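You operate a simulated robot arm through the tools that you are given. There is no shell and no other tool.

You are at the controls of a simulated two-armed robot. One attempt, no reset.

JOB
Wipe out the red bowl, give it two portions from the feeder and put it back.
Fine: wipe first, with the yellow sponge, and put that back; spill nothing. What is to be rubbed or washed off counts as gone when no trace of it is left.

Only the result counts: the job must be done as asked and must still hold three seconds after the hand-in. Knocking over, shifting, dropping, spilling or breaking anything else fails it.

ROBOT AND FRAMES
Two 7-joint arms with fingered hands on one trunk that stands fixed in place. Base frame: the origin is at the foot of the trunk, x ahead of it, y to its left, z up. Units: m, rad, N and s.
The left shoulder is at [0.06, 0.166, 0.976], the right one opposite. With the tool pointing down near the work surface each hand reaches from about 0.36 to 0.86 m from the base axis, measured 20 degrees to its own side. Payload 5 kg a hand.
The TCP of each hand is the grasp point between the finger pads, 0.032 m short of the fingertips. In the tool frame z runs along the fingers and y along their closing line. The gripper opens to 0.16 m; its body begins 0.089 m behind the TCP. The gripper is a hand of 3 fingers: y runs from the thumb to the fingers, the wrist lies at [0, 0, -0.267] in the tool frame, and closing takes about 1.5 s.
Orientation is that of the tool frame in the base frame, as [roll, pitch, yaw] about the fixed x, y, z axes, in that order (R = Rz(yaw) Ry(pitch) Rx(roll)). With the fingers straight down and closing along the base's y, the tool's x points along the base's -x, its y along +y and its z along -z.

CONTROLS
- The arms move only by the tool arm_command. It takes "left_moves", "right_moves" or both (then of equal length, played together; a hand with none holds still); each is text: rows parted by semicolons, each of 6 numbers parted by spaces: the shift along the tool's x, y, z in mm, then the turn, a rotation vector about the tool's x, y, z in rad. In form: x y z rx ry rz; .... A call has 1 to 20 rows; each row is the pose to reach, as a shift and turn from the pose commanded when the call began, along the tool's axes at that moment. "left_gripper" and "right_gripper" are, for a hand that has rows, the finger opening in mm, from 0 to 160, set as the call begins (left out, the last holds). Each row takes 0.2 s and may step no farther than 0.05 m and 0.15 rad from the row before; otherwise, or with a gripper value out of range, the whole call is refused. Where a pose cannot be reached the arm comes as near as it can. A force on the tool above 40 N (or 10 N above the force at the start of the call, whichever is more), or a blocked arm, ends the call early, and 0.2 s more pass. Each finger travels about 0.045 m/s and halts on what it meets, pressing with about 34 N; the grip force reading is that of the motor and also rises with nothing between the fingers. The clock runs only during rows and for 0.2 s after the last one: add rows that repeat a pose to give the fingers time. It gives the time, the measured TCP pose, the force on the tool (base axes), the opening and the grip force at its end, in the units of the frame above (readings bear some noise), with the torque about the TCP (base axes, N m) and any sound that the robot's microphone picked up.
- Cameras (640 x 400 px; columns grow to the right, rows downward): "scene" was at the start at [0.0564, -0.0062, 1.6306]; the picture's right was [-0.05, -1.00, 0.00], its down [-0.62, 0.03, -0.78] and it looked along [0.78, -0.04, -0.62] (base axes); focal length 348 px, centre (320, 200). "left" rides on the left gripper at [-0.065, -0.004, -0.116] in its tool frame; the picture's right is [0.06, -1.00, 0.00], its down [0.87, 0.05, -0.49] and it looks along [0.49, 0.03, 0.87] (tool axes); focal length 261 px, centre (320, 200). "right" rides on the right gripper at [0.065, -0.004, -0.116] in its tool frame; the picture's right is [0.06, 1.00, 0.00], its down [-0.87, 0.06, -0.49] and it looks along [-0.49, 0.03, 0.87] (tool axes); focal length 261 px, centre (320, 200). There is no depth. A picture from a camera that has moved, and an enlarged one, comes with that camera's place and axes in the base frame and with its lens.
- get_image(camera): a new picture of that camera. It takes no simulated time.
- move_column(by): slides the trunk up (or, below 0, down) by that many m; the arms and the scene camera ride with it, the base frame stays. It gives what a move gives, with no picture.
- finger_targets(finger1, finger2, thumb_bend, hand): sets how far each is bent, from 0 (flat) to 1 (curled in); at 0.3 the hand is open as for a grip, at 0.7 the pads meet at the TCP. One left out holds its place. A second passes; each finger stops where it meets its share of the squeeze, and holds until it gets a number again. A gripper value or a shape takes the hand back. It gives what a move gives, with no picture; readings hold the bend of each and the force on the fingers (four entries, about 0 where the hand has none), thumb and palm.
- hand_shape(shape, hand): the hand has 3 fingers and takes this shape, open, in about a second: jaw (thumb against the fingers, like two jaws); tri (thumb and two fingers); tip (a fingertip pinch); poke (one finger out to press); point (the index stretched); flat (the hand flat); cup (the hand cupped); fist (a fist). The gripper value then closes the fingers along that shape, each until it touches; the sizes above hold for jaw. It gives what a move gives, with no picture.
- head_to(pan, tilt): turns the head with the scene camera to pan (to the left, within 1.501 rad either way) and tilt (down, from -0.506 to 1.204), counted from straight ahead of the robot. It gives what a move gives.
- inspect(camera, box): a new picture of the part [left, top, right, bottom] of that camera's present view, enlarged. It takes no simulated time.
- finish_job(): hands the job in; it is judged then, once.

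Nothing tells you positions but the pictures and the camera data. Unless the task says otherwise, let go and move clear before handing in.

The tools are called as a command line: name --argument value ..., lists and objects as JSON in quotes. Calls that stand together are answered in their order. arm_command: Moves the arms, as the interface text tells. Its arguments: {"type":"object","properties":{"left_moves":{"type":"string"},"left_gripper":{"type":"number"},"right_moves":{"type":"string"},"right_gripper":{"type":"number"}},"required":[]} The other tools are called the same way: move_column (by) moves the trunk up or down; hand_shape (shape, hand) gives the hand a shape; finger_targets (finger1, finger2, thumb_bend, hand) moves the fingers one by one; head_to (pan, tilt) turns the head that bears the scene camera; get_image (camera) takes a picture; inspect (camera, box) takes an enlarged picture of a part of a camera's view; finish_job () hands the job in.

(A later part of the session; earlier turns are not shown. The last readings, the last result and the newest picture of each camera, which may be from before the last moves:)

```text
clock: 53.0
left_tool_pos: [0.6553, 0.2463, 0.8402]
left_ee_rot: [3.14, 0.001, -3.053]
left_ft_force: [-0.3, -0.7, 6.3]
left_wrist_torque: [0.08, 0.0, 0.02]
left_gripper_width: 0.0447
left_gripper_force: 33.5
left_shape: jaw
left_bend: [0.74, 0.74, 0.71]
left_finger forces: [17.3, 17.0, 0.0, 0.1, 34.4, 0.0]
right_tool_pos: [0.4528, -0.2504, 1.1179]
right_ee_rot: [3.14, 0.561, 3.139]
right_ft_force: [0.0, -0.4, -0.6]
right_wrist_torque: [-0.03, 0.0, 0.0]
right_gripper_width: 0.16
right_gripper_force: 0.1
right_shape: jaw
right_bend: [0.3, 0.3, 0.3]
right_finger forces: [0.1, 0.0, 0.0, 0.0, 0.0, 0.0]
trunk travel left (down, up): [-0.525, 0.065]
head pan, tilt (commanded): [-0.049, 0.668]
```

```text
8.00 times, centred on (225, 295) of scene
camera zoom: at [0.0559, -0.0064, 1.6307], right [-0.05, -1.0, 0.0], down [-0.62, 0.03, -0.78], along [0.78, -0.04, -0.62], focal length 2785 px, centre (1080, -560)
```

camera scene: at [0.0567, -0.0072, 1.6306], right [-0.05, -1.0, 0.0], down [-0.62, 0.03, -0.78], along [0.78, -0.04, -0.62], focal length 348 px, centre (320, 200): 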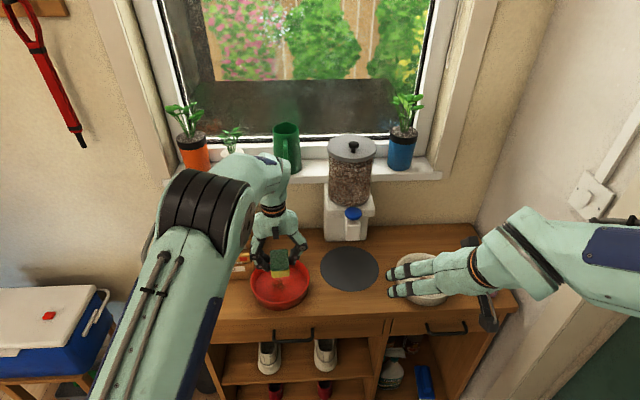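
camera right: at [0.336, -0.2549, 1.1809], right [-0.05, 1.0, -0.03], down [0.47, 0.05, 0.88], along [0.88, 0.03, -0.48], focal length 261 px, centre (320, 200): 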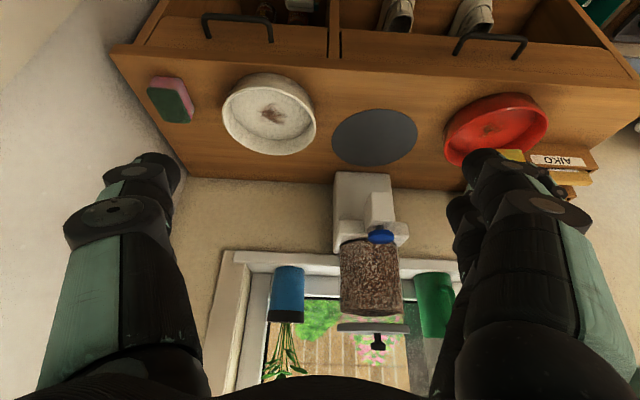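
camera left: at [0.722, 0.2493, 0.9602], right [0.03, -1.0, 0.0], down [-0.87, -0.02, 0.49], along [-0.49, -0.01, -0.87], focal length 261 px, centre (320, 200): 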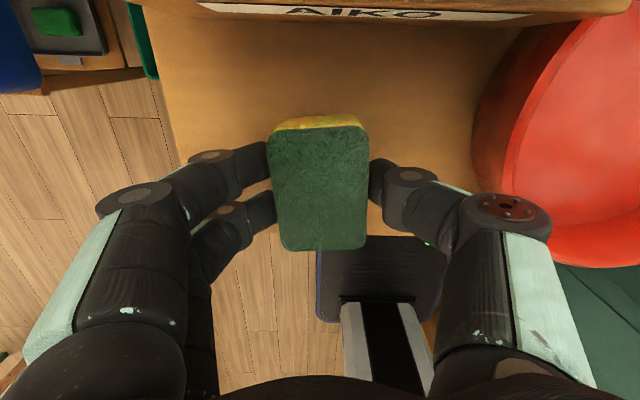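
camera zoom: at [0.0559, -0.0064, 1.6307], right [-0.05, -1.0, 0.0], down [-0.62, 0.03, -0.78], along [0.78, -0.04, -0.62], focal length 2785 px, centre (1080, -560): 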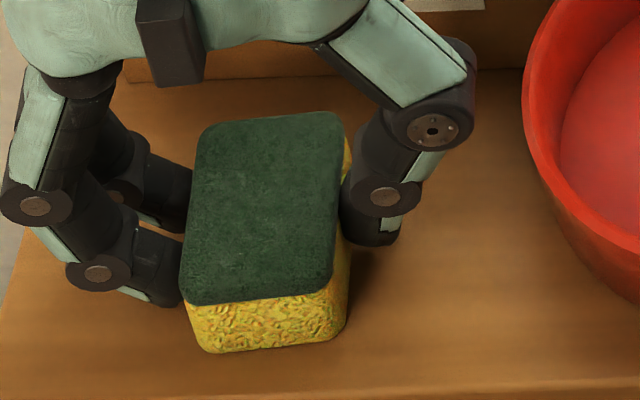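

Contact at about 6 N. The sponge is 2–3 mm off; I nudge it back to its exact place, then open the fingers.

arm_command --left_moves "0 0 -1.5 0 0 0; 1 1.5 -1.5 0 0 0; 2 2.5 -1.5 0 0 0; 2 2.5 -0.5 0 0 0; 2 2.5 -0.5 0 0 0"

arm_command --left_moves "0 0 0 0 0 0; 0 0 0 0 0 0; 0 0 0 0 0 0; 0 0 0 0 0 0; 0 0 0 0 0 0" --left_gripper 80

inspect --camera "scene" --box '[195, 270, 255, 320]'

get_image --camera "left"

```text
clock: 54.2
left_tool_pos: [0.6529, 0.2481, 0.8399]
left_ee_rot: [-3.141, 0.001, -3.052]
left_ft_force: [2.8, -2.1, 5.9]
left_wrist_torque: [0.03, -0.06, -0.03]
left_gripper_width: 0.0448
left_gripper_force: 34.4
left_shape: jaw
left_bend: [0.74, 0.74, 0.71]
left_finger forces: [16.6, 16.6, 0.0, 0.1, 35.2, 0.1]
right_tool_pos: [0.4529, -0.2521, 1.119]
right_ee_rot: [3.14, 0.559, 3.139]
right_ft_force: [0.7, 0.4, 0.0]
right_wrist_torque: [0.01, 0.0, 0.0]
right_gripper_width: 0.1599
right_gripper_force: 0.0
right_shape: jaw
right_bend: [0.3, 0.3, 0.3]
right_finger forces: [0.1, 0.0, 0.1, 0.0, 0.0, 0.1]
trunk travel left (down, up): [-0.525, 0.065]
head pan, tilt (commanded): [-0.049, 0.668]
```

```text
clock: 55.4
left_tool_pos: [0.6528, 0.2504, 0.8386]
left_ee_rot: [3.141, -0.001, -3.052]
left_ft_force: [-0.6, -0.4, 1.3]
left_wrist_torque: [-0.01, 0.0, 0.03]
left_gripper_width: 0.0794
left_gripper_force: 0.1
left_shape: jaw
left_bend: [0.72, 0.72, 0.7]
left_finger forces: [0.0, 0.0, 0.1, 0.0, 0.1, 0.0]
right_tool_pos: [0.4525, -0.2504, 1.1178]
right_ee_rot: [3.139, 0.56, 3.141]
right_ft_force: [0.4, -0.1, -0.7]
right_wrist_torque: [0.03, 0.01, -0.03]
right_gripper_width: 0.1598
right_gripper_force: 0.0
right_shape: jaw
right_bend: [0.3, 0.3, 0.3]
right_finger forces: [0.0, 0.0, 0.1, 0.1, 0.0, 0.0]
trunk travel left (down, up): [-0.525, 0.065]
head pan, tilt (commanded): [-0.049, 0.668]
```

```text
8.00 times, centred on (225, 295) of scene
camera zoom: at [0.0565, -0.0061, 1.6306], right [-0.05, -1.0, 0.0], down [-0.62, 0.03, -0.78], along [0.78, -0.04, -0.62], focal length 2785 px, centre (1080, -560)
```

zoom: 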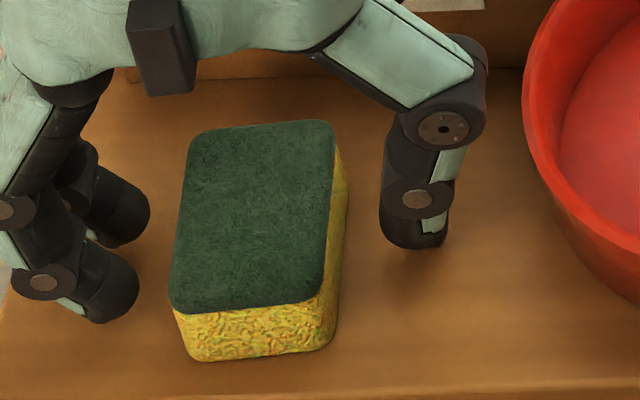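

```text
taken
camera left: at [0.7186, 0.2505, 0.9546], right [0.03, -1.0, 0.0], down [-0.87, -0.02, 0.49], along [-0.49, -0.01, -0.87], focal length 261 px, centre (320, 200)
```

left: 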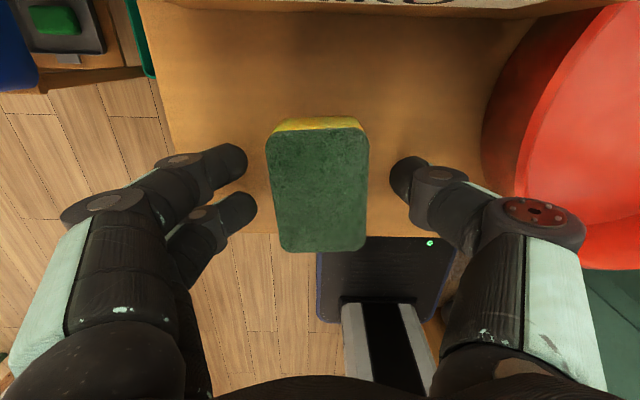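

The sponge is back within about 1.5 mm of where it was. I raise the left hand straight up and away, and bring the right hand upright.

arm_command --left_moves "0 0 -20 0 0 0; 0 0 -50 0 0 0; 0 0 -95 0 0 0; 0 0 -140 0 0 0; 30 20 -170 0 0 0; 60 45 -190 0 0 0; 90 70 -210 0 0 0" --right_moves "0 0 0 0 0.1 0; 0 0 0 0 0.2 0; 0 0 0 0 0.3 0; 0 0 0 0 0.4 0; 0 0 0 0 0.5 0; 0 0 0 0 0.56 0; 0 0 0 0 0.56 0"

get_image --camera "scene"

get_image --camera "right"

```text
clock: 57.0
left_tool_pos: [0.5547, 0.3132, 1.0515]
left_ee_rot: [-3.14, 0.002, -3.051]
left_ft_force: [-0.4, -1.3, 0.6]
left_wrist_torque: [0.0, 0.0, 0.03]
left_gripper_width: 0.0795
left_gripper_force: 0.1
left_shape: jaw
left_bend: [0.72, 0.72, 0.7]
left_finger forces: [0.0, 0.0, 0.0, 0.0, 0.0, 0.0]
right_tool_pos: [0.4514, -0.2464, 1.1183]
right_ee_rot: [3.142, 0.0, 3.14]
right_ft_force: [0.5, -0.6, 0.8]
right_wrist_torque: [0.0, -0.03, 0.0]
right_gripper_width: 0.1598
right_gripper_force: 0.1
right_shape: jaw
right_bend: [0.3, 0.3, 0.3]
right_finger forces: [0.0, 0.1, 0.1, 0.0, 0.0, 0.0]
trunk travel left (down, up): [-0.525, 0.065]
head pan, tilt (commanded): [-0.049, 0.668]
```

```text
taken
camera scene: at [0.0547, -0.0052, 1.6306], right [-0.05, -1.0, 0.0], down [-0.62, 0.03, -0.79], along [0.78, -0.04, -0.62], focal length 348 px, centre (320, 200)
```

scene: 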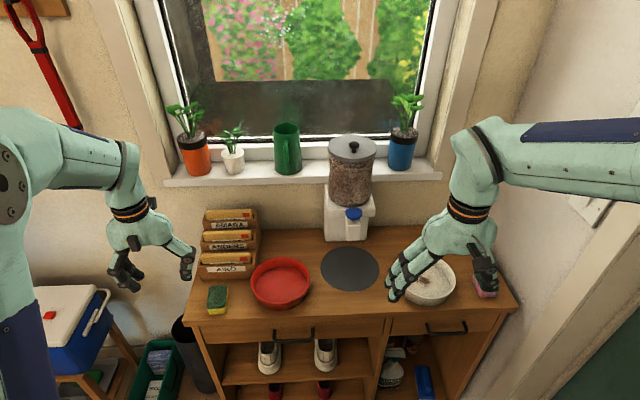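

```text
taken
camera right: at [0.3861, -0.2509, 1.2337], right [-0.06, 1.0, 0.0], down [0.87, 0.05, 0.49], along [0.49, 0.03, -0.87], focal length 261 px, centre (320, 200)
```

right: 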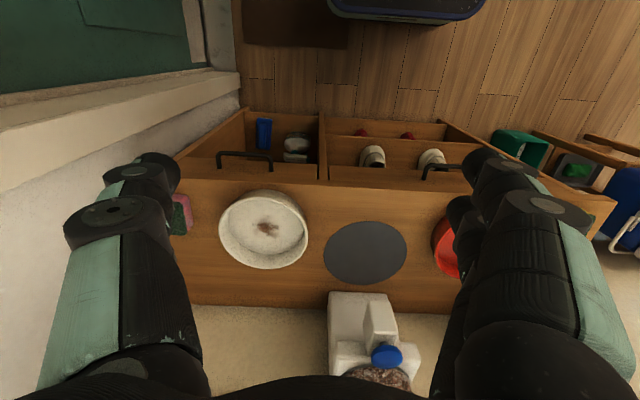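

The view is clear. I bring the right hand above the bowl's right-front rim, turned so its fingers go inside and the thumb outside, with the opening narrowed to 60 mm.

arm_command --right_moves "-23.6 27.9 13 0 0 0.0485; -47.2 55.8 26 0 0 0.097; -70.8 83.7 39 0 0 0.1455; -94.4 111.6 52 0 0 0.194; -118 139.5 65 0 0 0.2425; -141.6 167.4 78 0 0 0.291; -165.2 195.3 92 0 0 0.3395; -188.8 223.2 105 0 0 0.388; -212 251 118 0 0 0.436; -212 251 118 0 0 0.436" --right_gripper 60

get_image --camera "right"

inspect --camera "scene" --box '[220, 180, 380, 320]'

get_image --camera "left"

```text
clock: 59.2
left_tool_pos: [0.5556, 0.3128, 1.0504]
left_ee_rot: [3.14, 0.001, -3.053]
left_ft_force: [-0.4, -0.5, 0.9]
left_wrist_torque: [0.02, -0.03, -0.03]
left_gripper_width: 0.0797
left_gripper_force: 0.1
left_shape: jaw
left_bend: [0.72, 0.72, 0.7]
left_finger forces: [0.0, 0.1, 0.0, 0.0, 0.1, 0.1]
right_tool_pos: [0.662, 0.0026, 1.0026]
right_ee_rot: [3.139, 0.0, 2.703]
right_ft_force: [-1.0, -0.5, -0.4]
right_wrist_torque: [0.03, -0.01, 0.0]
right_gripper_width: 0.0604
right_gripper_force: 0.1
right_shape: jaw
right_bend: [0.73, 0.73, 0.7]
right_finger forces: [0.1, 0.0, 0.0, 0.0, 0.0, 0.1]
trunk travel left (down, up): [-0.525, 0.065]
head pan, tilt (commanded): [-0.049, 0.668]
```

```text
taken
camera right: at [0.6021, 0.0276, 1.1167], right [0.37, 0.93, 0.0], down [0.81, -0.32, 0.49], along [0.46, -0.18, -0.87], focal length 261 px, centre (320, 200)
```

right: 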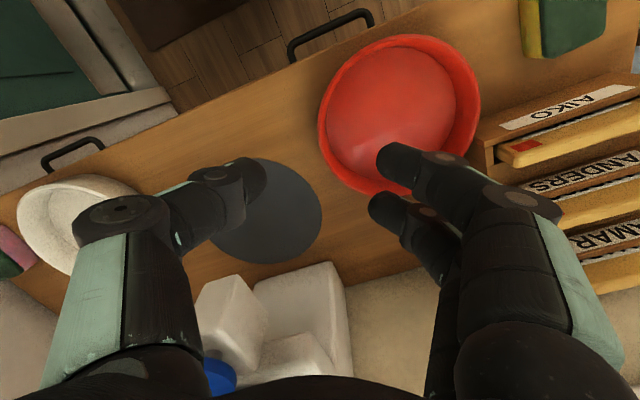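

```text
2.86 times, centred on (300, 250) of scene
camera zoom: at [0.0559, -0.0066, 1.6306], right [-0.05, -1.0, 0.0], down [-0.62, 0.03, -0.78], along [0.78, -0.04, -0.62], focal length 995 px, centre (377, 57)
```

zoom: 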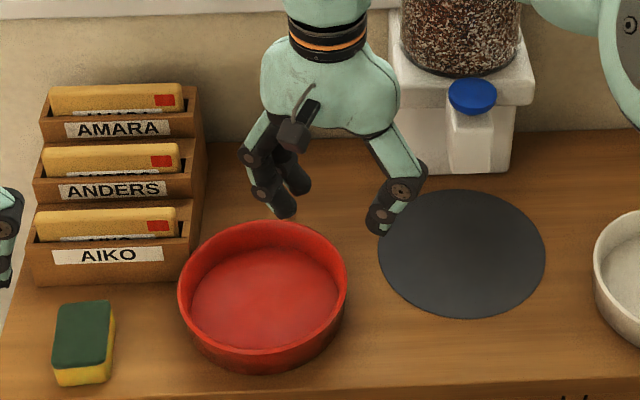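

```text
taken
camera left: at [0.6212, 0.3137, 1.167], right [0.03, -1.0, 0.0], down [-0.87, -0.02, 0.49], along [-0.49, -0.01, -0.87], focal length 261 px, centre (320, 200)
```

left: 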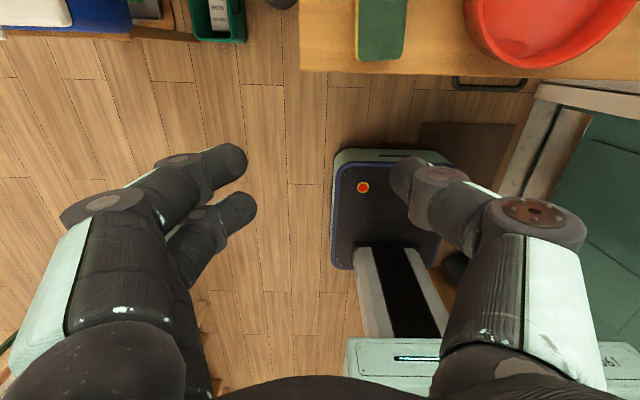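

The hand lines up well with the right-front rim. I tilt it slightly outward and go down to just above the rim to check alignment.

arm_command --right_moves "0 0 10 -0.1 0 0; 0 0 40 -0.2 0 0; 0 0 75 -0.2 0 0; 0 0 100 -0.2 0 0; 0 0 100 -0.2 0 0"

get_image --camera "right"

inspect --camera "scene" --box '[230, 210, 350, 320]'

```text
clock: 60.4
left_tool_pos: [0.5554, 0.3118, 1.0503]
left_ee_rot: [3.141, -0.001, -3.052]
left_ft_force: [-1.2, -0.3, 0.5]
left_wrist_torque: [0.01, -0.03, -0.02]
left_gripper_width: 0.0797
left_gripper_force: 0.0
left_shape: jaw
left_bend: [0.72, 0.72, 0.7]
left_finger forces: [0.0, 0.0, 0.0, 0.0, 0.0, 0.0]
right_tool_pos: [0.6632, 0.0014, 0.901]
right_ee_rot: [2.94, 0.001, 2.704]
right_ft_force: [0.3, -0.5, 0.1]
right_wrist_torque: [0.02, 0.03, -0.01]
right_gripper_width: 0.0603
right_gripper_force: 0.1
right_shape: jaw
right_bend: [0.73, 0.73, 0.7]
right_finger forces: [0.1, 0.0, 0.0, 0.0, 0.1, 0.1]
trunk travel left (down, up): [-0.525, 0.065]
head pan, tilt (commanded): [-0.049, 0.668]
```

```text
taken
camera right: at [0.5942, 0.005, 1.0119], right [0.36, 0.91, 0.2], down [0.77, -0.41, 0.49], along [0.53, -0.02, -0.85], focal length 261 px, centre (320, 200)
```

right: 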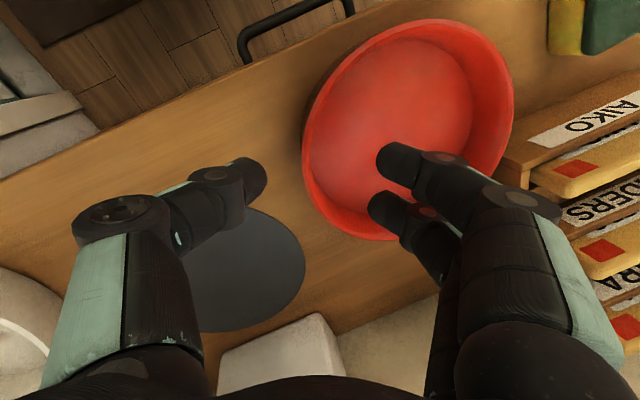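

```text
3.64 times, centred on (290, 265) of scene
camera zoom: at [0.0563, -0.006, 1.6306], right [-0.05, -1.0, 0.0], down [-0.62, 0.03, -0.78], along [0.78, -0.04, -0.62], focal length 1266 px, centre (429, -36)
```

zoom: 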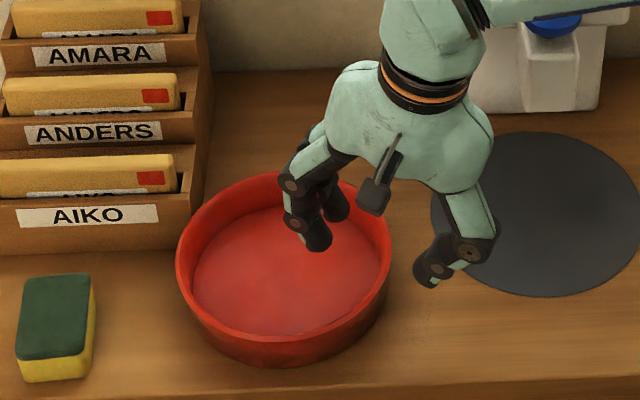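

Fingers are inside the rim and the thumb outside. I go straight down to grip depth.

arm_command --right_moves "0 -3 14.7 0 0 0; 0 -6 29.4 0 0 0; 0 -8.3 41.2 0 0 0; 0 -9.9 49 0 0 0; 0 -10.7 52.9 0 0 0; 0 -10.7 52.9 0 0 0"

get_image --camera "right"

inspect --camera "scene" --box '[230, 210, 350, 320]'

```text
clock: 61.8
left_tool_pos: [0.5566, 0.3135, 1.0521]
left_ee_rot: [-3.141, -0.001, -3.05]
left_ft_force: [-1.0, -0.5, -0.4]
left_wrist_torque: [-0.06, -0.04, -0.01]
left_gripper_width: 0.0795
left_gripper_force: 0.0
left_shape: jaw
left_bend: [0.72, 0.72, 0.7]
left_finger forces: [0.0, 0.1, 0.0, 0.0, 0.0, 0.0]
right_tool_pos: [0.6649, 0.002, 0.8457]
right_ee_rot: [2.939, 0.0, 2.705]
right_ft_force: [0.2, 0.5, -0.4]
right_wrist_torque: [0.02, 0.0, -0.01]
right_gripper_width: 0.0601
right_gripper_force: 0.0
right_shape: jaw
right_bend: [0.73, 0.73, 0.7]
right_finger forces: [0.0, 0.0, 0.0, 0.1, 0.1, 0.1]
trunk travel left (down, up): [-0.525, 0.065]
head pan, tilt (commanded): [-0.049, 0.668]
```

```text
taken
camera right: at [0.595, 0.0065, 0.9574], right [0.36, 0.91, 0.2], down [0.77, -0.41, 0.49], along [0.53, -0.02, -0.85], focal length 261 px, centre (320, 200)
```

right: 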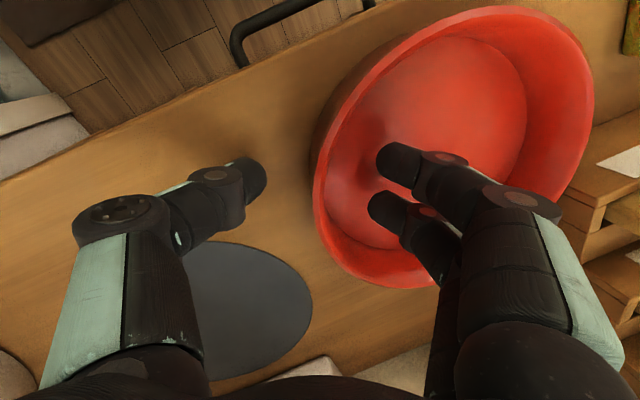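

```text
3.64 times, centred on (290, 265) of scene
camera zoom: at [0.0565, -0.006, 1.6306], right [-0.05, -1.0, 0.0], down [-0.62, 0.03, -0.78], along [0.78, -0.04, -0.62], focal length 1266 px, centre (429, -36)
```

zoom: 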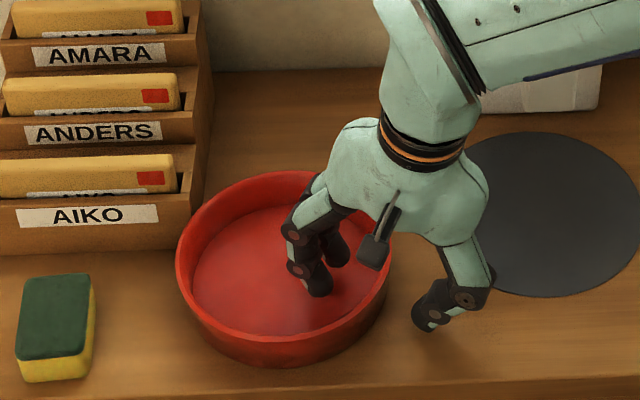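

Both sides of the wall are centred between the fingers. I close the grip on the rim.

arm_command --right_moves "0 0 0 0 0 0; 0 0 0 0 0 0; 0 0 0 0 0 0; 0 0 0 0 0 0; 0 0 0 0 0 0; 0 0 0 0 0 0; 0 0 0 0 0 0; 0 0 0 0 0 0" --right_gripper 0

get_image --camera "right"

inspect --camera "scene" --box '[230, 210, 350, 320]'

inspect --camera "scene" --box '[240, 240, 320, 320]'

```text
clock: 63.6
left_tool_pos: [0.5559, 0.3132, 1.0509]
left_ee_rot: [3.142, 0.0, -3.051]
left_ft_force: [-0.1, -0.4, -0.8]
left_wrist_torque: [0.02, 0.02, 0.0]
left_gripper_width: 0.0792
left_gripper_force: 0.1
left_shape: jaw
left_bend: [0.72, 0.72, 0.7]
left_finger forces: [0.1, 0.1, 0.0, 0.0, 0.0, 0.1]
right_tool_pos: [0.6644, 0.0022, 0.845]
right_ee_rot: [2.94, 0.0, 2.704]
right_ft_force: [0.1, 0.6, 0.1]
right_wrist_torque: [-0.04, 0.03, 0.11]
right_gripper_width: 0.001
right_gripper_force: 33.9
right_shape: jaw
right_bend: [0.7, 0.71, 0.7]
right_finger forces: [15.1, 14.8, 0.0, 0.0, 29.8, 0.0]
trunk travel left (down, up): [-0.525, 0.065]
head pan, tilt (commanded): [-0.049, 0.668]
```

```text
taken
camera right: at [0.595, 0.0066, 0.9575], right [0.36, 0.91, 0.2], down [0.77, -0.41, 0.49], along [0.53, -0.02, -0.85], focal length 261 px, centre (320, 200)
```

right: 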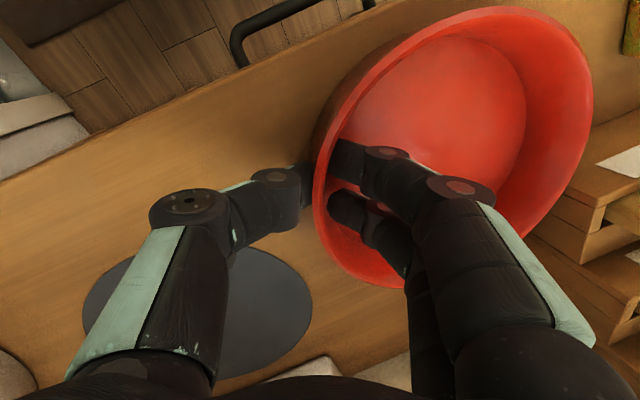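

```text
3.64 times, centred on (290, 265) of scene
camera zoom: at [0.0567, -0.006, 1.6306], right [-0.05, -1.0, 0.0], down [-0.62, 0.03, -0.78], along [0.78, -0.04, -0.62], focal length 1266 px, centre (429, -36)
```

zoom: 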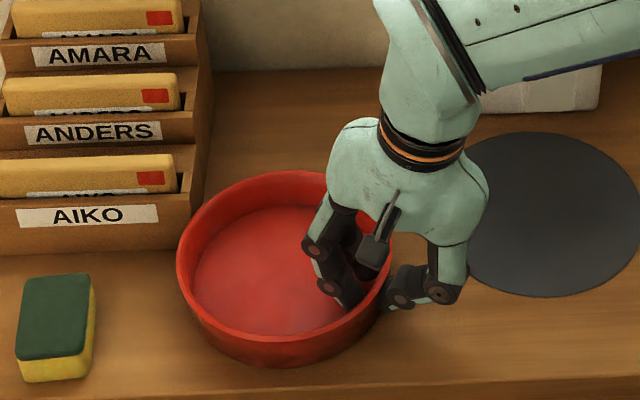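

```text
5.00 times, centred on (280, 280) of scene
camera zoom: at [0.0567, -0.006, 1.6306], right [-0.05, -1.0, 0.0], down [-0.62, 0.03, -0.78], along [0.78, -0.04, -0.62], focal length 1741 px, centre (520, -200)
```

zoom: 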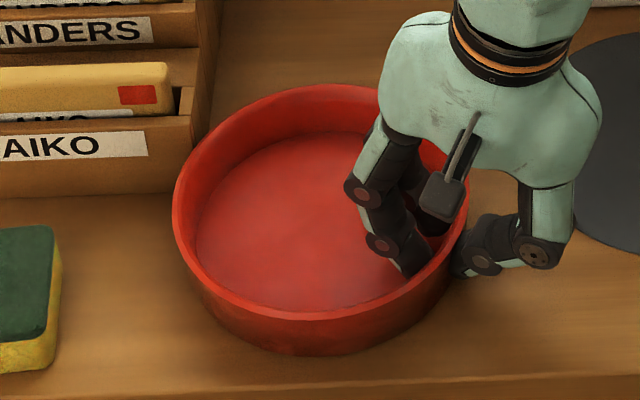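

The rim is held firmly (15+15 N against 30 N) and the bowl didn't shift. I lift a little to check it hangs level.

arm_command --right_moves "0 1 -4.9 0 0 0; 0 2 -9.8 0 0 0; 0 4 -19.6 0 0 0; 0 6 -29.4 0 0 0; 0 6 -29.4 0 0 0"

get_image --camera "right"

inspect --camera "scene" --box '[230, 210, 350, 320]'

get_image --camera "left"

```text
clock: 64.8
left_tool_pos: [0.5553, 0.3127, 1.0504]
left_ee_rot: [3.141, 0.0, -3.052]
left_ft_force: [-0.2, 0.3, 0.4]
left_wrist_torque: [0.01, 0.02, 0.06]
left_gripper_width: 0.0795
left_gripper_force: 0.0
left_shape: jaw
left_bend: [0.72, 0.72, 0.7]
left_finger forces: [0.1, 0.0, 0.1, 0.0, 0.0, 0.1]
right_tool_pos: [0.6648, 0.0039, 0.8768]
right_ee_rot: [2.939, 0.001, 2.706]
right_ft_force: [0.8, 0.2, -3.8]
right_wrist_torque: [-0.16, 0.1, 0.01]
right_gripper_width: 0.0009
right_gripper_force: 33.3
right_shape: jaw
right_bend: [0.69, 0.71, 0.7]
right_finger forces: [17.6, 15.1, 0.0, 0.0, 32.6, 0.0]
trunk travel left (down, up): [-0.525, 0.065]
head pan, tilt (commanded): [-0.049, 0.668]
```

```text
taken
camera right: at [0.5951, 0.007, 0.9878], right [0.36, 0.91, 0.2], down [0.77, -0.41, 0.49], along [0.53, -0.02, -0.85], focal length 261 px, centre (320, 200)
```

right: 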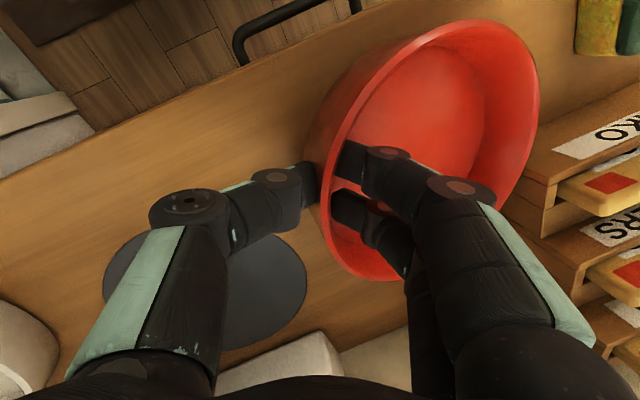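

```text
3.64 times, centred on (290, 265) of scene
camera zoom: at [0.0568, -0.0061, 1.6306], right [-0.05, -1.0, 0.0], down [-0.62, 0.03, -0.78], along [0.78, -0.04, -0.62], focal length 1266 px, centre (429, -36)
```

zoom: 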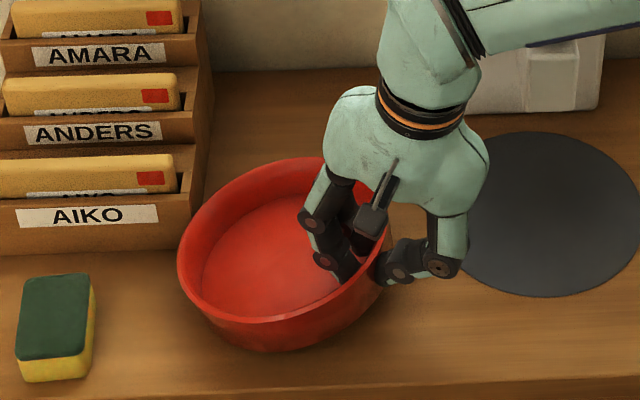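

```text
taken
camera left: at [0.6217, 0.3143, 1.1664], right [0.03, -1.0, 0.0], down [-0.87, -0.02, 0.49], along [-0.49, -0.01, -0.87], focal length 261 px, centre (320, 200)
```

left: 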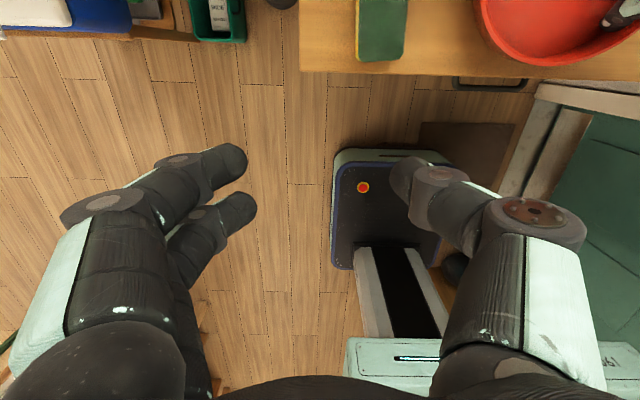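

The bowl holds (about 3.8 N) but its far side sags roughly 10°. I move it clear of the rack and lean the hand further out to level it.

arm_command --right_moves "0.4 -13 -10 0 0 0; 0.8 -26 -20 0 0 0; 1.2 -39.8 -28.5 0 0 0; 1.2 -39.8 -28.5 -0.07 0 0; 1.2 -39.8 -28.5 -0.14 0 0; 1.2 -39.8 -28.5 -0.2 0 0; 1.2 -39.8 -28.5 -0.2 0 0"

get_image --camera "right"

inspect --camera "scene" --box '[240, 190, 380, 310]'

get_image --camera "scene"

```text
clock: 66.4
left_tool_pos: [0.5557, 0.3136, 1.0496]
left_ee_rot: [3.141, -0.001, -3.05]
left_ft_force: [0.1, 0.1, 0.1]
left_wrist_torque: [-0.03, 0.03, 0.01]
left_gripper_width: 0.0795
left_gripper_force: 0.1
left_shape: jaw
left_bend: [0.72, 0.72, 0.7]
left_finger forces: [0.0, 0.1, 0.0, 0.0, 0.0, 0.0]
right_tool_pos: [0.6447, -0.0368, 0.8972]
right_ee_rot: [2.742, -0.001, 2.703]
right_ft_force: [-0.2, -0.8, -4.3]
right_wrist_torque: [-0.3, 0.15, -0.01]
right_gripper_width: 0.0005
right_gripper_force: 34.5
right_shape: jaw
right_bend: [0.69, 0.71, 0.7]
right_finger forces: [17.2, 16.1, 0.0, 0.0, 33.5, 0.0]
trunk travel left (down, up): [-0.525, 0.065]
head pan, tilt (commanded): [-0.049, 0.668]
```

```text
taken
camera right: at [0.5657, -0.0531, 1.0006], right [0.33, 0.86, 0.39], down [0.73, -0.5, 0.47], along [0.6, 0.13, -0.79], focal length 261 px, centre (320, 200)
```

right: 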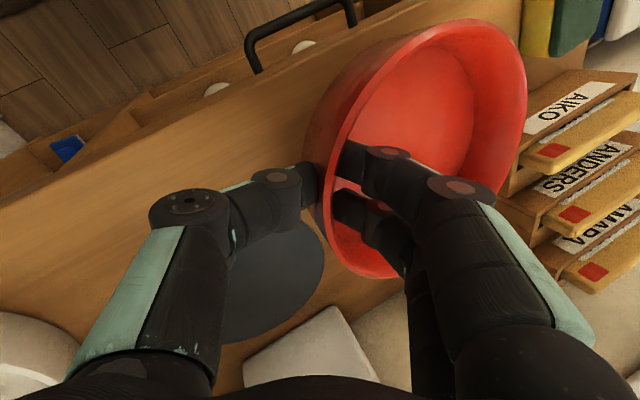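

```text
3.33 times, centred on (310, 250) of scene
camera zoom: at [0.0568, -0.0058, 1.6306], right [-0.05, -1.0, 0.0], down [-0.62, 0.03, -0.78], along [0.78, -0.04, -0.62], focal length 1160 px, centre (353, 33)
```

zoom: 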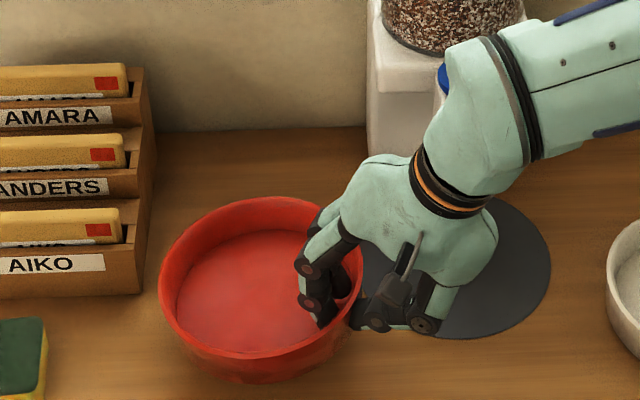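

```text
taken
camera scene: at [0.0568, -0.0058, 1.6306], right [-0.05, -1.0, 0.0], down [-0.62, 0.03, -0.78], along [0.78, -0.04, -0.62], focal length 348 px, centre (320, 200)
```

scene: 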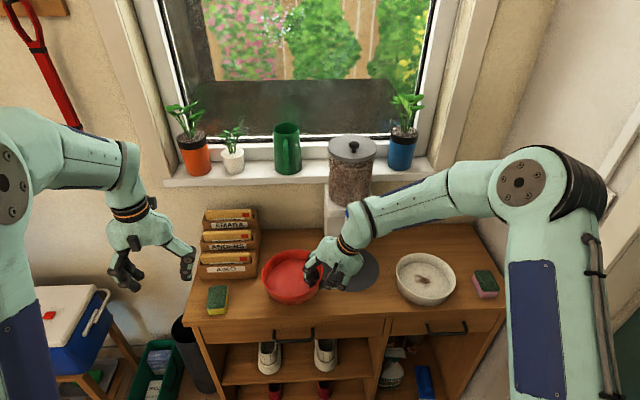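

The bowl is now level to within a few millimetres. I carry it low to the right in front of the feeder, turning the hand a little more to the front side to stay clear of the chute and the white bowl.

arm_command --right_moves "-5 -10 -2.5 0 -0.01 0.023; -14 -29 -7.2 0 -0.03 0.07; -23 -48 -12 0 -0.049 0.116; -32 -67.5 -16.8 0 -0.069 0.163; -41 -86.5 -21.5 0 -0.088 0.209; -50 -105.6 -26.2 0 -0.108 0.255; -59 -124.7 -31 0 -0.127 0.301; -63.3 -133.6 -33.2 0 -0.1363 0.3224; -63.3 -133.6 -33.2 0 -0.1363 0.3224"

get_image --camera "right"

inspect --camera "scene" --box '[280, 190, 440, 320]'

```text
clock: 68.4
left_tool_pos: [0.5553, 0.3122, 1.0499]
left_ee_rot: [3.141, 0.001, -3.051]
left_ft_force: [0.3, 0.4, -0.7]
left_wrist_torque: [0.03, -0.01, 0.01]
left_gripper_width: 0.0797
left_gripper_force: 0.1
left_shape: jaw
left_bend: [0.72, 0.72, 0.7]
left_finger forces: [0.1, 0.0, 0.0, 0.1, 0.0, 0.0]
right_tool_pos: [0.6444, -0.1869, 0.875]
right_ee_rot: [2.74, -0.002, 2.354]
right_ft_force: [0.1, -0.7, -4.8]
right_wrist_torque: [-0.26, 0.22, 0.0]
right_gripper_width: 0.0005
right_gripper_force: 34.6
right_shape: jaw
right_bend: [0.69, 0.71, 0.7]
right_finger forces: [17.2, 16.1, 0.0, 0.1, 33.4, 0.0]
trunk travel left (down, up): [-0.525, 0.065]
head pan, tilt (commanded): [-0.049, 0.668]
```

```text
taken
camera right: at [0.5645, -0.1748, 0.9788], right [0.61, 0.69, 0.39], down [0.51, -0.72, 0.47], along [0.61, -0.09, -0.79], focal length 261 px, centre (320, 200)
```

right: 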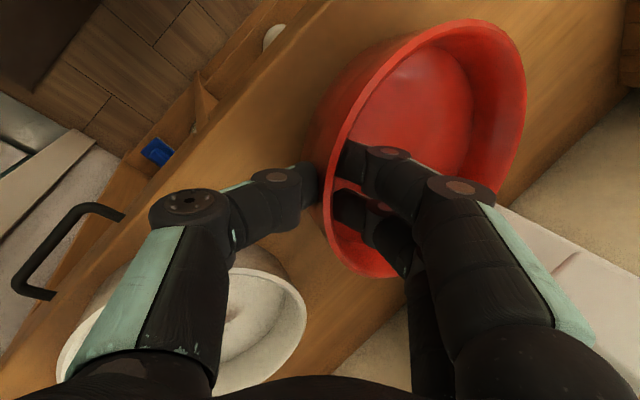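

```text
3.08 times, centred on (360, 255) of scene
camera zoom: at [0.0569, -0.0062, 1.6306], right [-0.05, -1.0, 0.0], down [-0.62, 0.03, -0.78], along [0.78, -0.04, -0.62], focal length 1071 px, centre (197, 31)
```

zoom: 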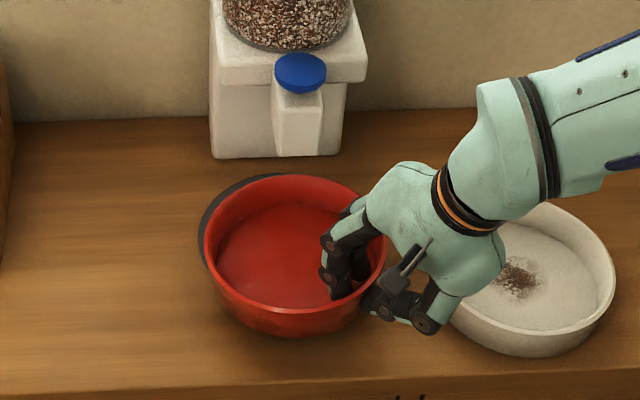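

The bowl is level in front of the chute. I slide it forward in the air until it is centred below the chute.

arm_command --right_moves "-8 6.5 2.7 0 0 0; -18 14.4 6 0 0 0; -28 22.4 9.4 0 0 0; -36 28.7 12 0 0 0; -40.6 32.3 13.6 0 0 0; -40.6 32.3 13.6 0 0 0"

get_image --camera "right"

inspect --camera "scene" --box '[280, 190, 440, 320]'

```text
clock: 69.8
left_tool_pos: [0.5566, 0.3134, 1.0505]
left_ee_rot: [-3.14, 0.0, -3.049]
left_ft_force: [-0.2, 0.6, -0.9]
left_wrist_torque: [-0.02, 0.0, 0.01]
left_gripper_width: 0.0796
left_gripper_force: 0.1
left_shape: jaw
left_bend: [0.72, 0.72, 0.7]
left_finger forces: [0.0, 0.2, 0.0, 0.0, 0.1, 0.0]
right_tool_pos: [0.6985, -0.1914, 0.8738]
right_ee_rot: [2.742, 0.001, 2.355]
right_ft_force: [-0.3, 0.4, -4.3]
right_wrist_torque: [-0.23, 0.22, 0.02]
right_gripper_width: 0.0004
right_gripper_force: 34.3
right_shape: jaw
right_bend: [0.69, 0.71, 0.7]
right_finger forces: [17.2, 16.0, 0.0, 0.1, 33.5, 0.1]
trunk travel left (down, up): [-0.525, 0.065]
head pan, tilt (commanded): [-0.049, 0.668]
```

```text
taken
camera right: at [0.6181, -0.1788, 0.9781], right [0.61, 0.69, 0.39], down [0.51, -0.72, 0.47], along [0.61, -0.09, -0.79], focal length 261 px, centre (320, 200)
```

right: 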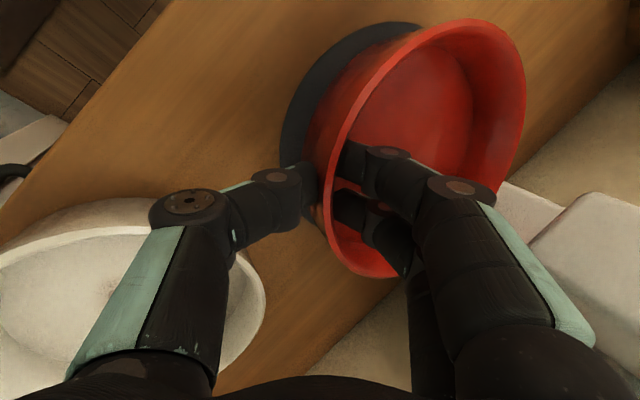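

```text
3.08 times, centred on (360, 255) of scene
camera zoom: at [0.0568, -0.0062, 1.6306], right [-0.05, -1.0, 0.0], down [-0.62, 0.03, -0.78], along [0.78, -0.04, -0.62], focal length 1071 px, centre (197, 31)
```

zoom: 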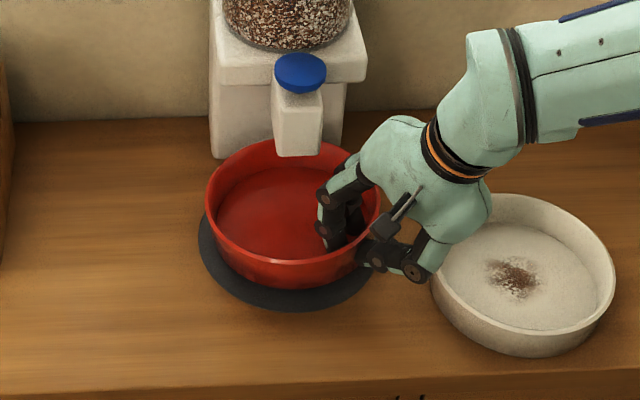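

Bowl is centred under the chute, hand clear of everything. I lower it onto the mat in small steps, watching the force.

arm_command --right_moves "0 -3.1 7.4 0 0 0; 0 -5.8 13.8 0 0 0; 0 -7.8 18.4 0 0 0; 0 -7.8 18.4 0 0 0"

```text
clock: 70.8
left_tool_pos: [0.557, 0.3127, 1.0509]
left_ee_rot: [-3.141, 0.0, -3.05]
left_ft_force: [-0.1, 0.3, -0.1]
left_wrist_torque: [0.01, 0.03, 0.04]
left_gripper_width: 0.0796
left_gripper_force: 0.0
left_shape: jaw
left_bend: [0.72, 0.72, 0.7]
left_finger forces: [0.1, 0.0, 0.0, 0.0, 0.1, 0.0]
right_tool_pos: [0.6977, -0.1916, 0.853]
right_ee_rot: [2.741, -0.002, 2.354]
right_ft_force: [-0.1, -0.1, -3.6]
right_wrist_torque: [-0.17, 0.18, 0.02]
right_gripper_width: 0.0008
right_gripper_force: 33.8
right_shape: jaw
right_bend: [0.69, 0.71, 0.7]
right_finger forces: [16.8, 15.7, 0.0, 0.0, 33.3, 0.0]
trunk travel left (down, up): [-0.525, 0.065]
head pan, tilt (commanded): [-0.049, 0.668]
```

arm_command --right_moves "0 -0.4 0.9 0 0 0; 0 -0.8 1.8 0 0 0; 0 -1.2 2.8 0 0 0; 0 -1.2 2.8 0 0 0"

inspect --camera "scene" --box '[280, 190, 440, 320]'

```text
clock: 71.8
left_tool_pos: [0.556, 0.3124, 1.0504]
left_ee_rot: [3.141, 0.0, -3.05]
left_ft_force: [0.0, 0.3, -0.6]
left_wrist_torque: [-0.01, -0.02, -0.03]
left_gripper_width: 0.0793
left_gripper_force: 0.1
left_shape: jaw
left_bend: [0.72, 0.72, 0.7]
left_finger forces: [0.0, 0.0, 0.0, 0.0, 0.0, 0.0]
right_tool_pos: [0.6971, -0.1907, 0.8514]
right_ee_rot: [2.74, 0.0, 2.354]
right_ft_force: [-0.4, -0.4, -4.1]
right_wrist_torque: [-0.09, 0.16, -0.04]
right_gripper_width: 0.0006
right_gripper_force: 33.7
right_shape: jaw
right_bend: [0.69, 0.71, 0.7]
right_finger forces: [16.7, 14.7, 0.0, 0.0, 32.8, 0.0]
trunk travel left (down, up): [-0.525, 0.065]
head pan, tilt (commanded): [-0.049, 0.668]
```

```text
3.08 times, centred on (360, 255) of scene
camera zoom: at [0.0568, -0.0062, 1.6306], right [-0.05, -1.0, 0.0], down [-0.62, 0.03, -0.78], along [0.78, -0.04, -0.62], focal length 1071 px, centre (197, 31)
```

zoom: 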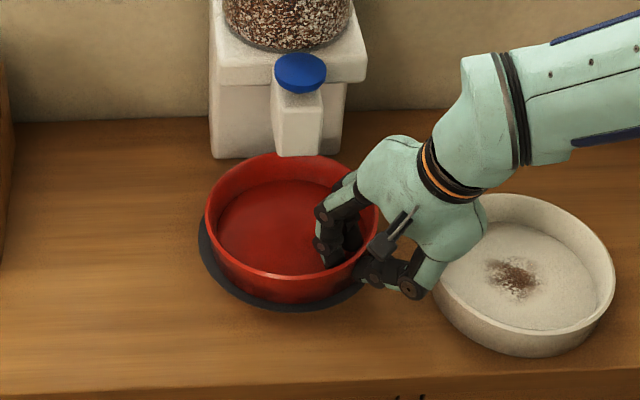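

The far side is touching first. I lower a bit more so the bowl settles flat.

arm_command --right_moves "0 -0.4 0.9 0 0 0; 0 -0.8 1.8 0 0 0; 0 -1.2 2.8 0 0 0; 0 -1.2 2.8 0 0 0"

inspect --camera "scene" --box '[320, 230, 420, 300]'

```text
clock: 72.8
left_tool_pos: [0.5554, 0.3127, 1.0497]
left_ee_rot: [3.141, 0.001, -3.049]
left_ft_force: [-0.8, -0.2, 0.4]
left_wrist_torque: [0.0, 0.01, 0.02]
left_gripper_width: 0.0793
left_gripper_force: 0.1
left_shape: jaw
left_bend: [0.72, 0.72, 0.7]
left_finger forces: [0.0, 0.0, 0.1, 0.1, 0.0, 0.0]
right_tool_pos: [0.6974, -0.1918, 0.8476]
right_ee_rot: [2.741, 0.0, 2.355]
right_ft_force: [-0.2, -0.8, -3.0]
right_wrist_torque: [-0.03, 0.11, 0.01]
right_gripper_width: 0.0002
right_gripper_force: 33.9
right_shape: jaw
right_bend: [0.69, 0.71, 0.71]
right_finger forces: [16.2, 14.7, 0.0, 0.0, 31.9, 0.0]
trunk travel left (down, up): [-0.525, 0.065]
head pan, tilt (commanded): [-0.049, 0.668]
```

```text
5.71 times, centred on (370, 265) of scene
camera zoom: at [0.0567, -0.0062, 1.6306], right [-0.05, -1.0, 0.0], down [-0.62, 0.03, -0.78], along [0.78, -0.04, -0.62], focal length 1989 px, centre (34, -171)
```

zoom: 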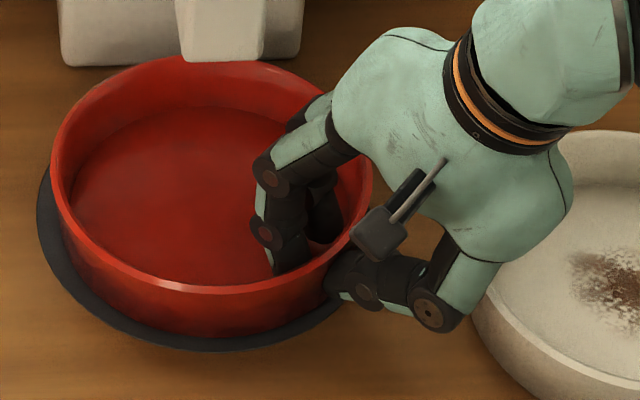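

arm_command --right_moves "0 -0.4 0.9 0 0 0; 0 -0.8 1.8 0 0 0; 0 -1.2 2.8 0 0 0; 0 -1.2 2.8 0 0 0"

inspect --camera "scene" --box '[320, 230, 420, 300]'

get_image --camera "right"

```text
clock: 73.8
left_tool_pos: [0.5552, 0.3134, 1.0514]
left_ee_rot: [-3.14, 0.0, -3.051]
left_ft_force: [-0.6, 0.0, 0.5]
left_wrist_torque: [0.01, 0.04, 0.0]
left_gripper_width: 0.0795
left_gripper_force: 0.0
left_shape: jaw
left_bend: [0.72, 0.72, 0.7]
left_finger forces: [0.0, 0.0, 0.1, 0.0, 0.0, 0.0]
right_tool_pos: [0.6974, -0.1909, 0.8449]
right_ee_rot: [2.74, -0.001, 2.354]
right_ft_force: [0.1, 0.1, -2.2]
right_wrist_torque: [0.02, 0.11, 0.06]
right_gripper_width: 0.0006
right_gripper_force: 34.7
right_shape: jaw
right_bend: [0.69, 0.71, 0.71]
right_finger forces: [16.0, 14.5, 0.0, 0.0, 31.0, 0.0]
trunk travel left (down, up): [-0.525, 0.065]
head pan, tilt (commanded): [-0.049, 0.668]
```

```text
5.71 times, centred on (370, 265) of scene
camera zoom: at [0.0567, -0.0062, 1.6306], right [-0.05, -1.0, 0.0], down [-0.62, 0.03, -0.78], along [0.78, -0.04, -0.62], focal length 1989 px, centre (34, -171)
```

zoom: 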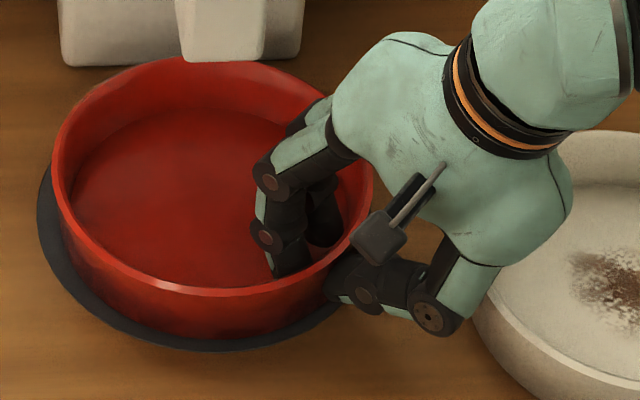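

```text
taken
camera right: at [0.6178, -0.1793, 0.9498], right [0.61, 0.69, 0.39], down [0.51, -0.72, 0.47], along [0.61, -0.09, -0.79], focal length 261 px, centre (320, 200)
```

right: 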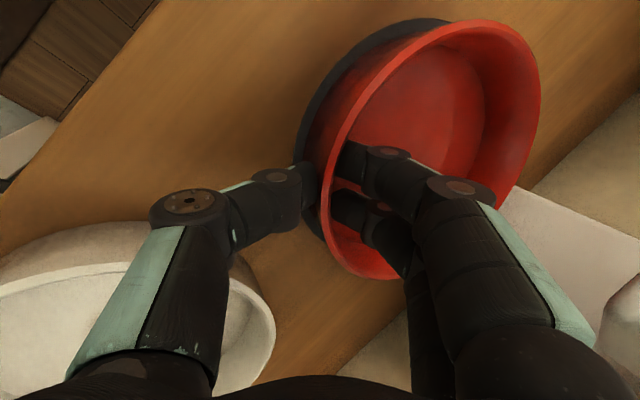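

arm_command --right_moves "0 -0.4 0.9 0 0 0; 0 -0.8 1.8 0 0 0; 0 -0.8 1.8 0 0 0"

inspect --camera "scene" --box '[320, 230, 420, 300]'

```text
clock: 74.6
left_tool_pos: [0.5552, 0.3132, 1.0513]
left_ee_rot: [-3.141, -0.001, -3.052]
left_ft_force: [0.1, -0.6, -1.0]
left_wrist_torque: [0.0, -0.03, -0.01]
left_gripper_width: 0.0795
left_gripper_force: 0.1
left_shape: jaw
left_bend: [0.72, 0.72, 0.7]
left_finger forces: [0.1, 0.0, 0.1, 0.0, 0.0, 0.0]
right_tool_pos: [0.6981, -0.1915, 0.8438]
right_ee_rot: [2.74, 0.002, 2.356]
right_ft_force: [0.0, -1.2, -2.3]
right_wrist_torque: [0.01, 0.17, 0.05]
right_gripper_width: 0.0005
right_gripper_force: 33.8
right_shape: jaw
right_bend: [0.69, 0.71, 0.71]
right_finger forces: [16.3, 14.4, 0.0, 0.0, 31.4, 0.0]
trunk travel left (down, up): [-0.525, 0.065]
head pan, tilt (commanded): [-0.049, 0.668]
```

```text
5.71 times, centred on (370, 265) of scene
camera zoom: at [0.0567, -0.0062, 1.6306], right [-0.05, -1.0, 0.0], down [-0.62, 0.03, -0.78], along [0.78, -0.04, -0.62], focal length 1989 px, centre (34, -171)
```

zoom: 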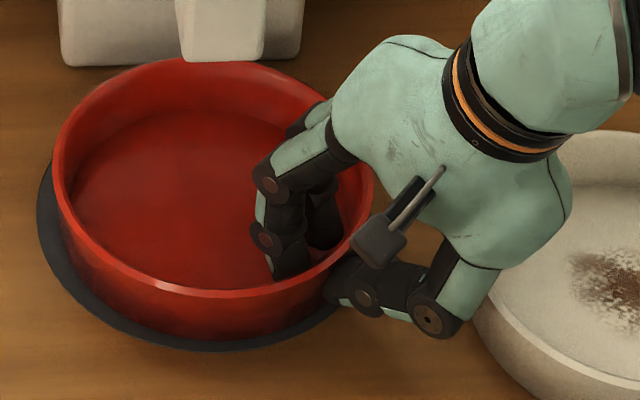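

arm_command --right_moves "0 -0.4 0.9 0 0 0; 0 -0.8 1.8 0 0 0; 0 -0.8 1.8 0 0 0"

inspect --camera "right" --box '[240, 100, 440, 300]'

```text
clock: 75.4
left_tool_pos: [0.5563, 0.3133, 1.05]
left_ee_rot: [3.141, 0.002, -3.053]
left_ft_force: [0.4, 0.5, 0.2]
left_wrist_torque: [0.01, -0.03, 0.0]
left_gripper_width: 0.0798
left_gripper_force: 0.1
left_shape: jaw
left_bend: [0.72, 0.72, 0.7]
left_finger forces: [0.0, 0.0, 0.0, 0.0, 0.1, 0.0]
right_tool_pos: [0.6972, -0.1917, 0.8437]
right_ee_rot: [2.739, 0.002, 2.355]
right_ft_force: [-1.4, -2.4, 7.6]
right_wrist_torque: [0.07, 0.12, 0.0]
right_gripper_width: 0.0004
right_gripper_force: 34.3
right_shape: jaw
right_bend: [0.69, 0.71, 0.71]
right_finger forces: [17.9, 15.1, 0.1, 0.0, 34.6, 0.1]
trunk travel left (down, up): [-0.525, 0.065]
head pan, tilt (commanded): [-0.049, 0.668]
```

```text
2.00 times, centred on (340, 200) of right
camera zoom: at [0.6176, -0.1794, 0.9471], right [0.61, 0.69, 0.39], down [0.51, -0.72, 0.47], along [0.61, -0.09, -0.79], focal length 521 px, centre (280, 200)
```

zoom: 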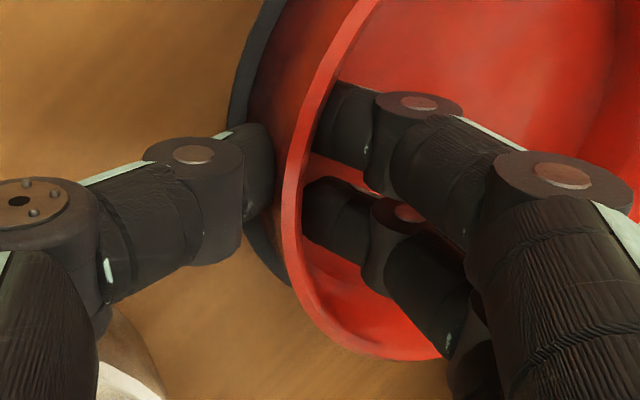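

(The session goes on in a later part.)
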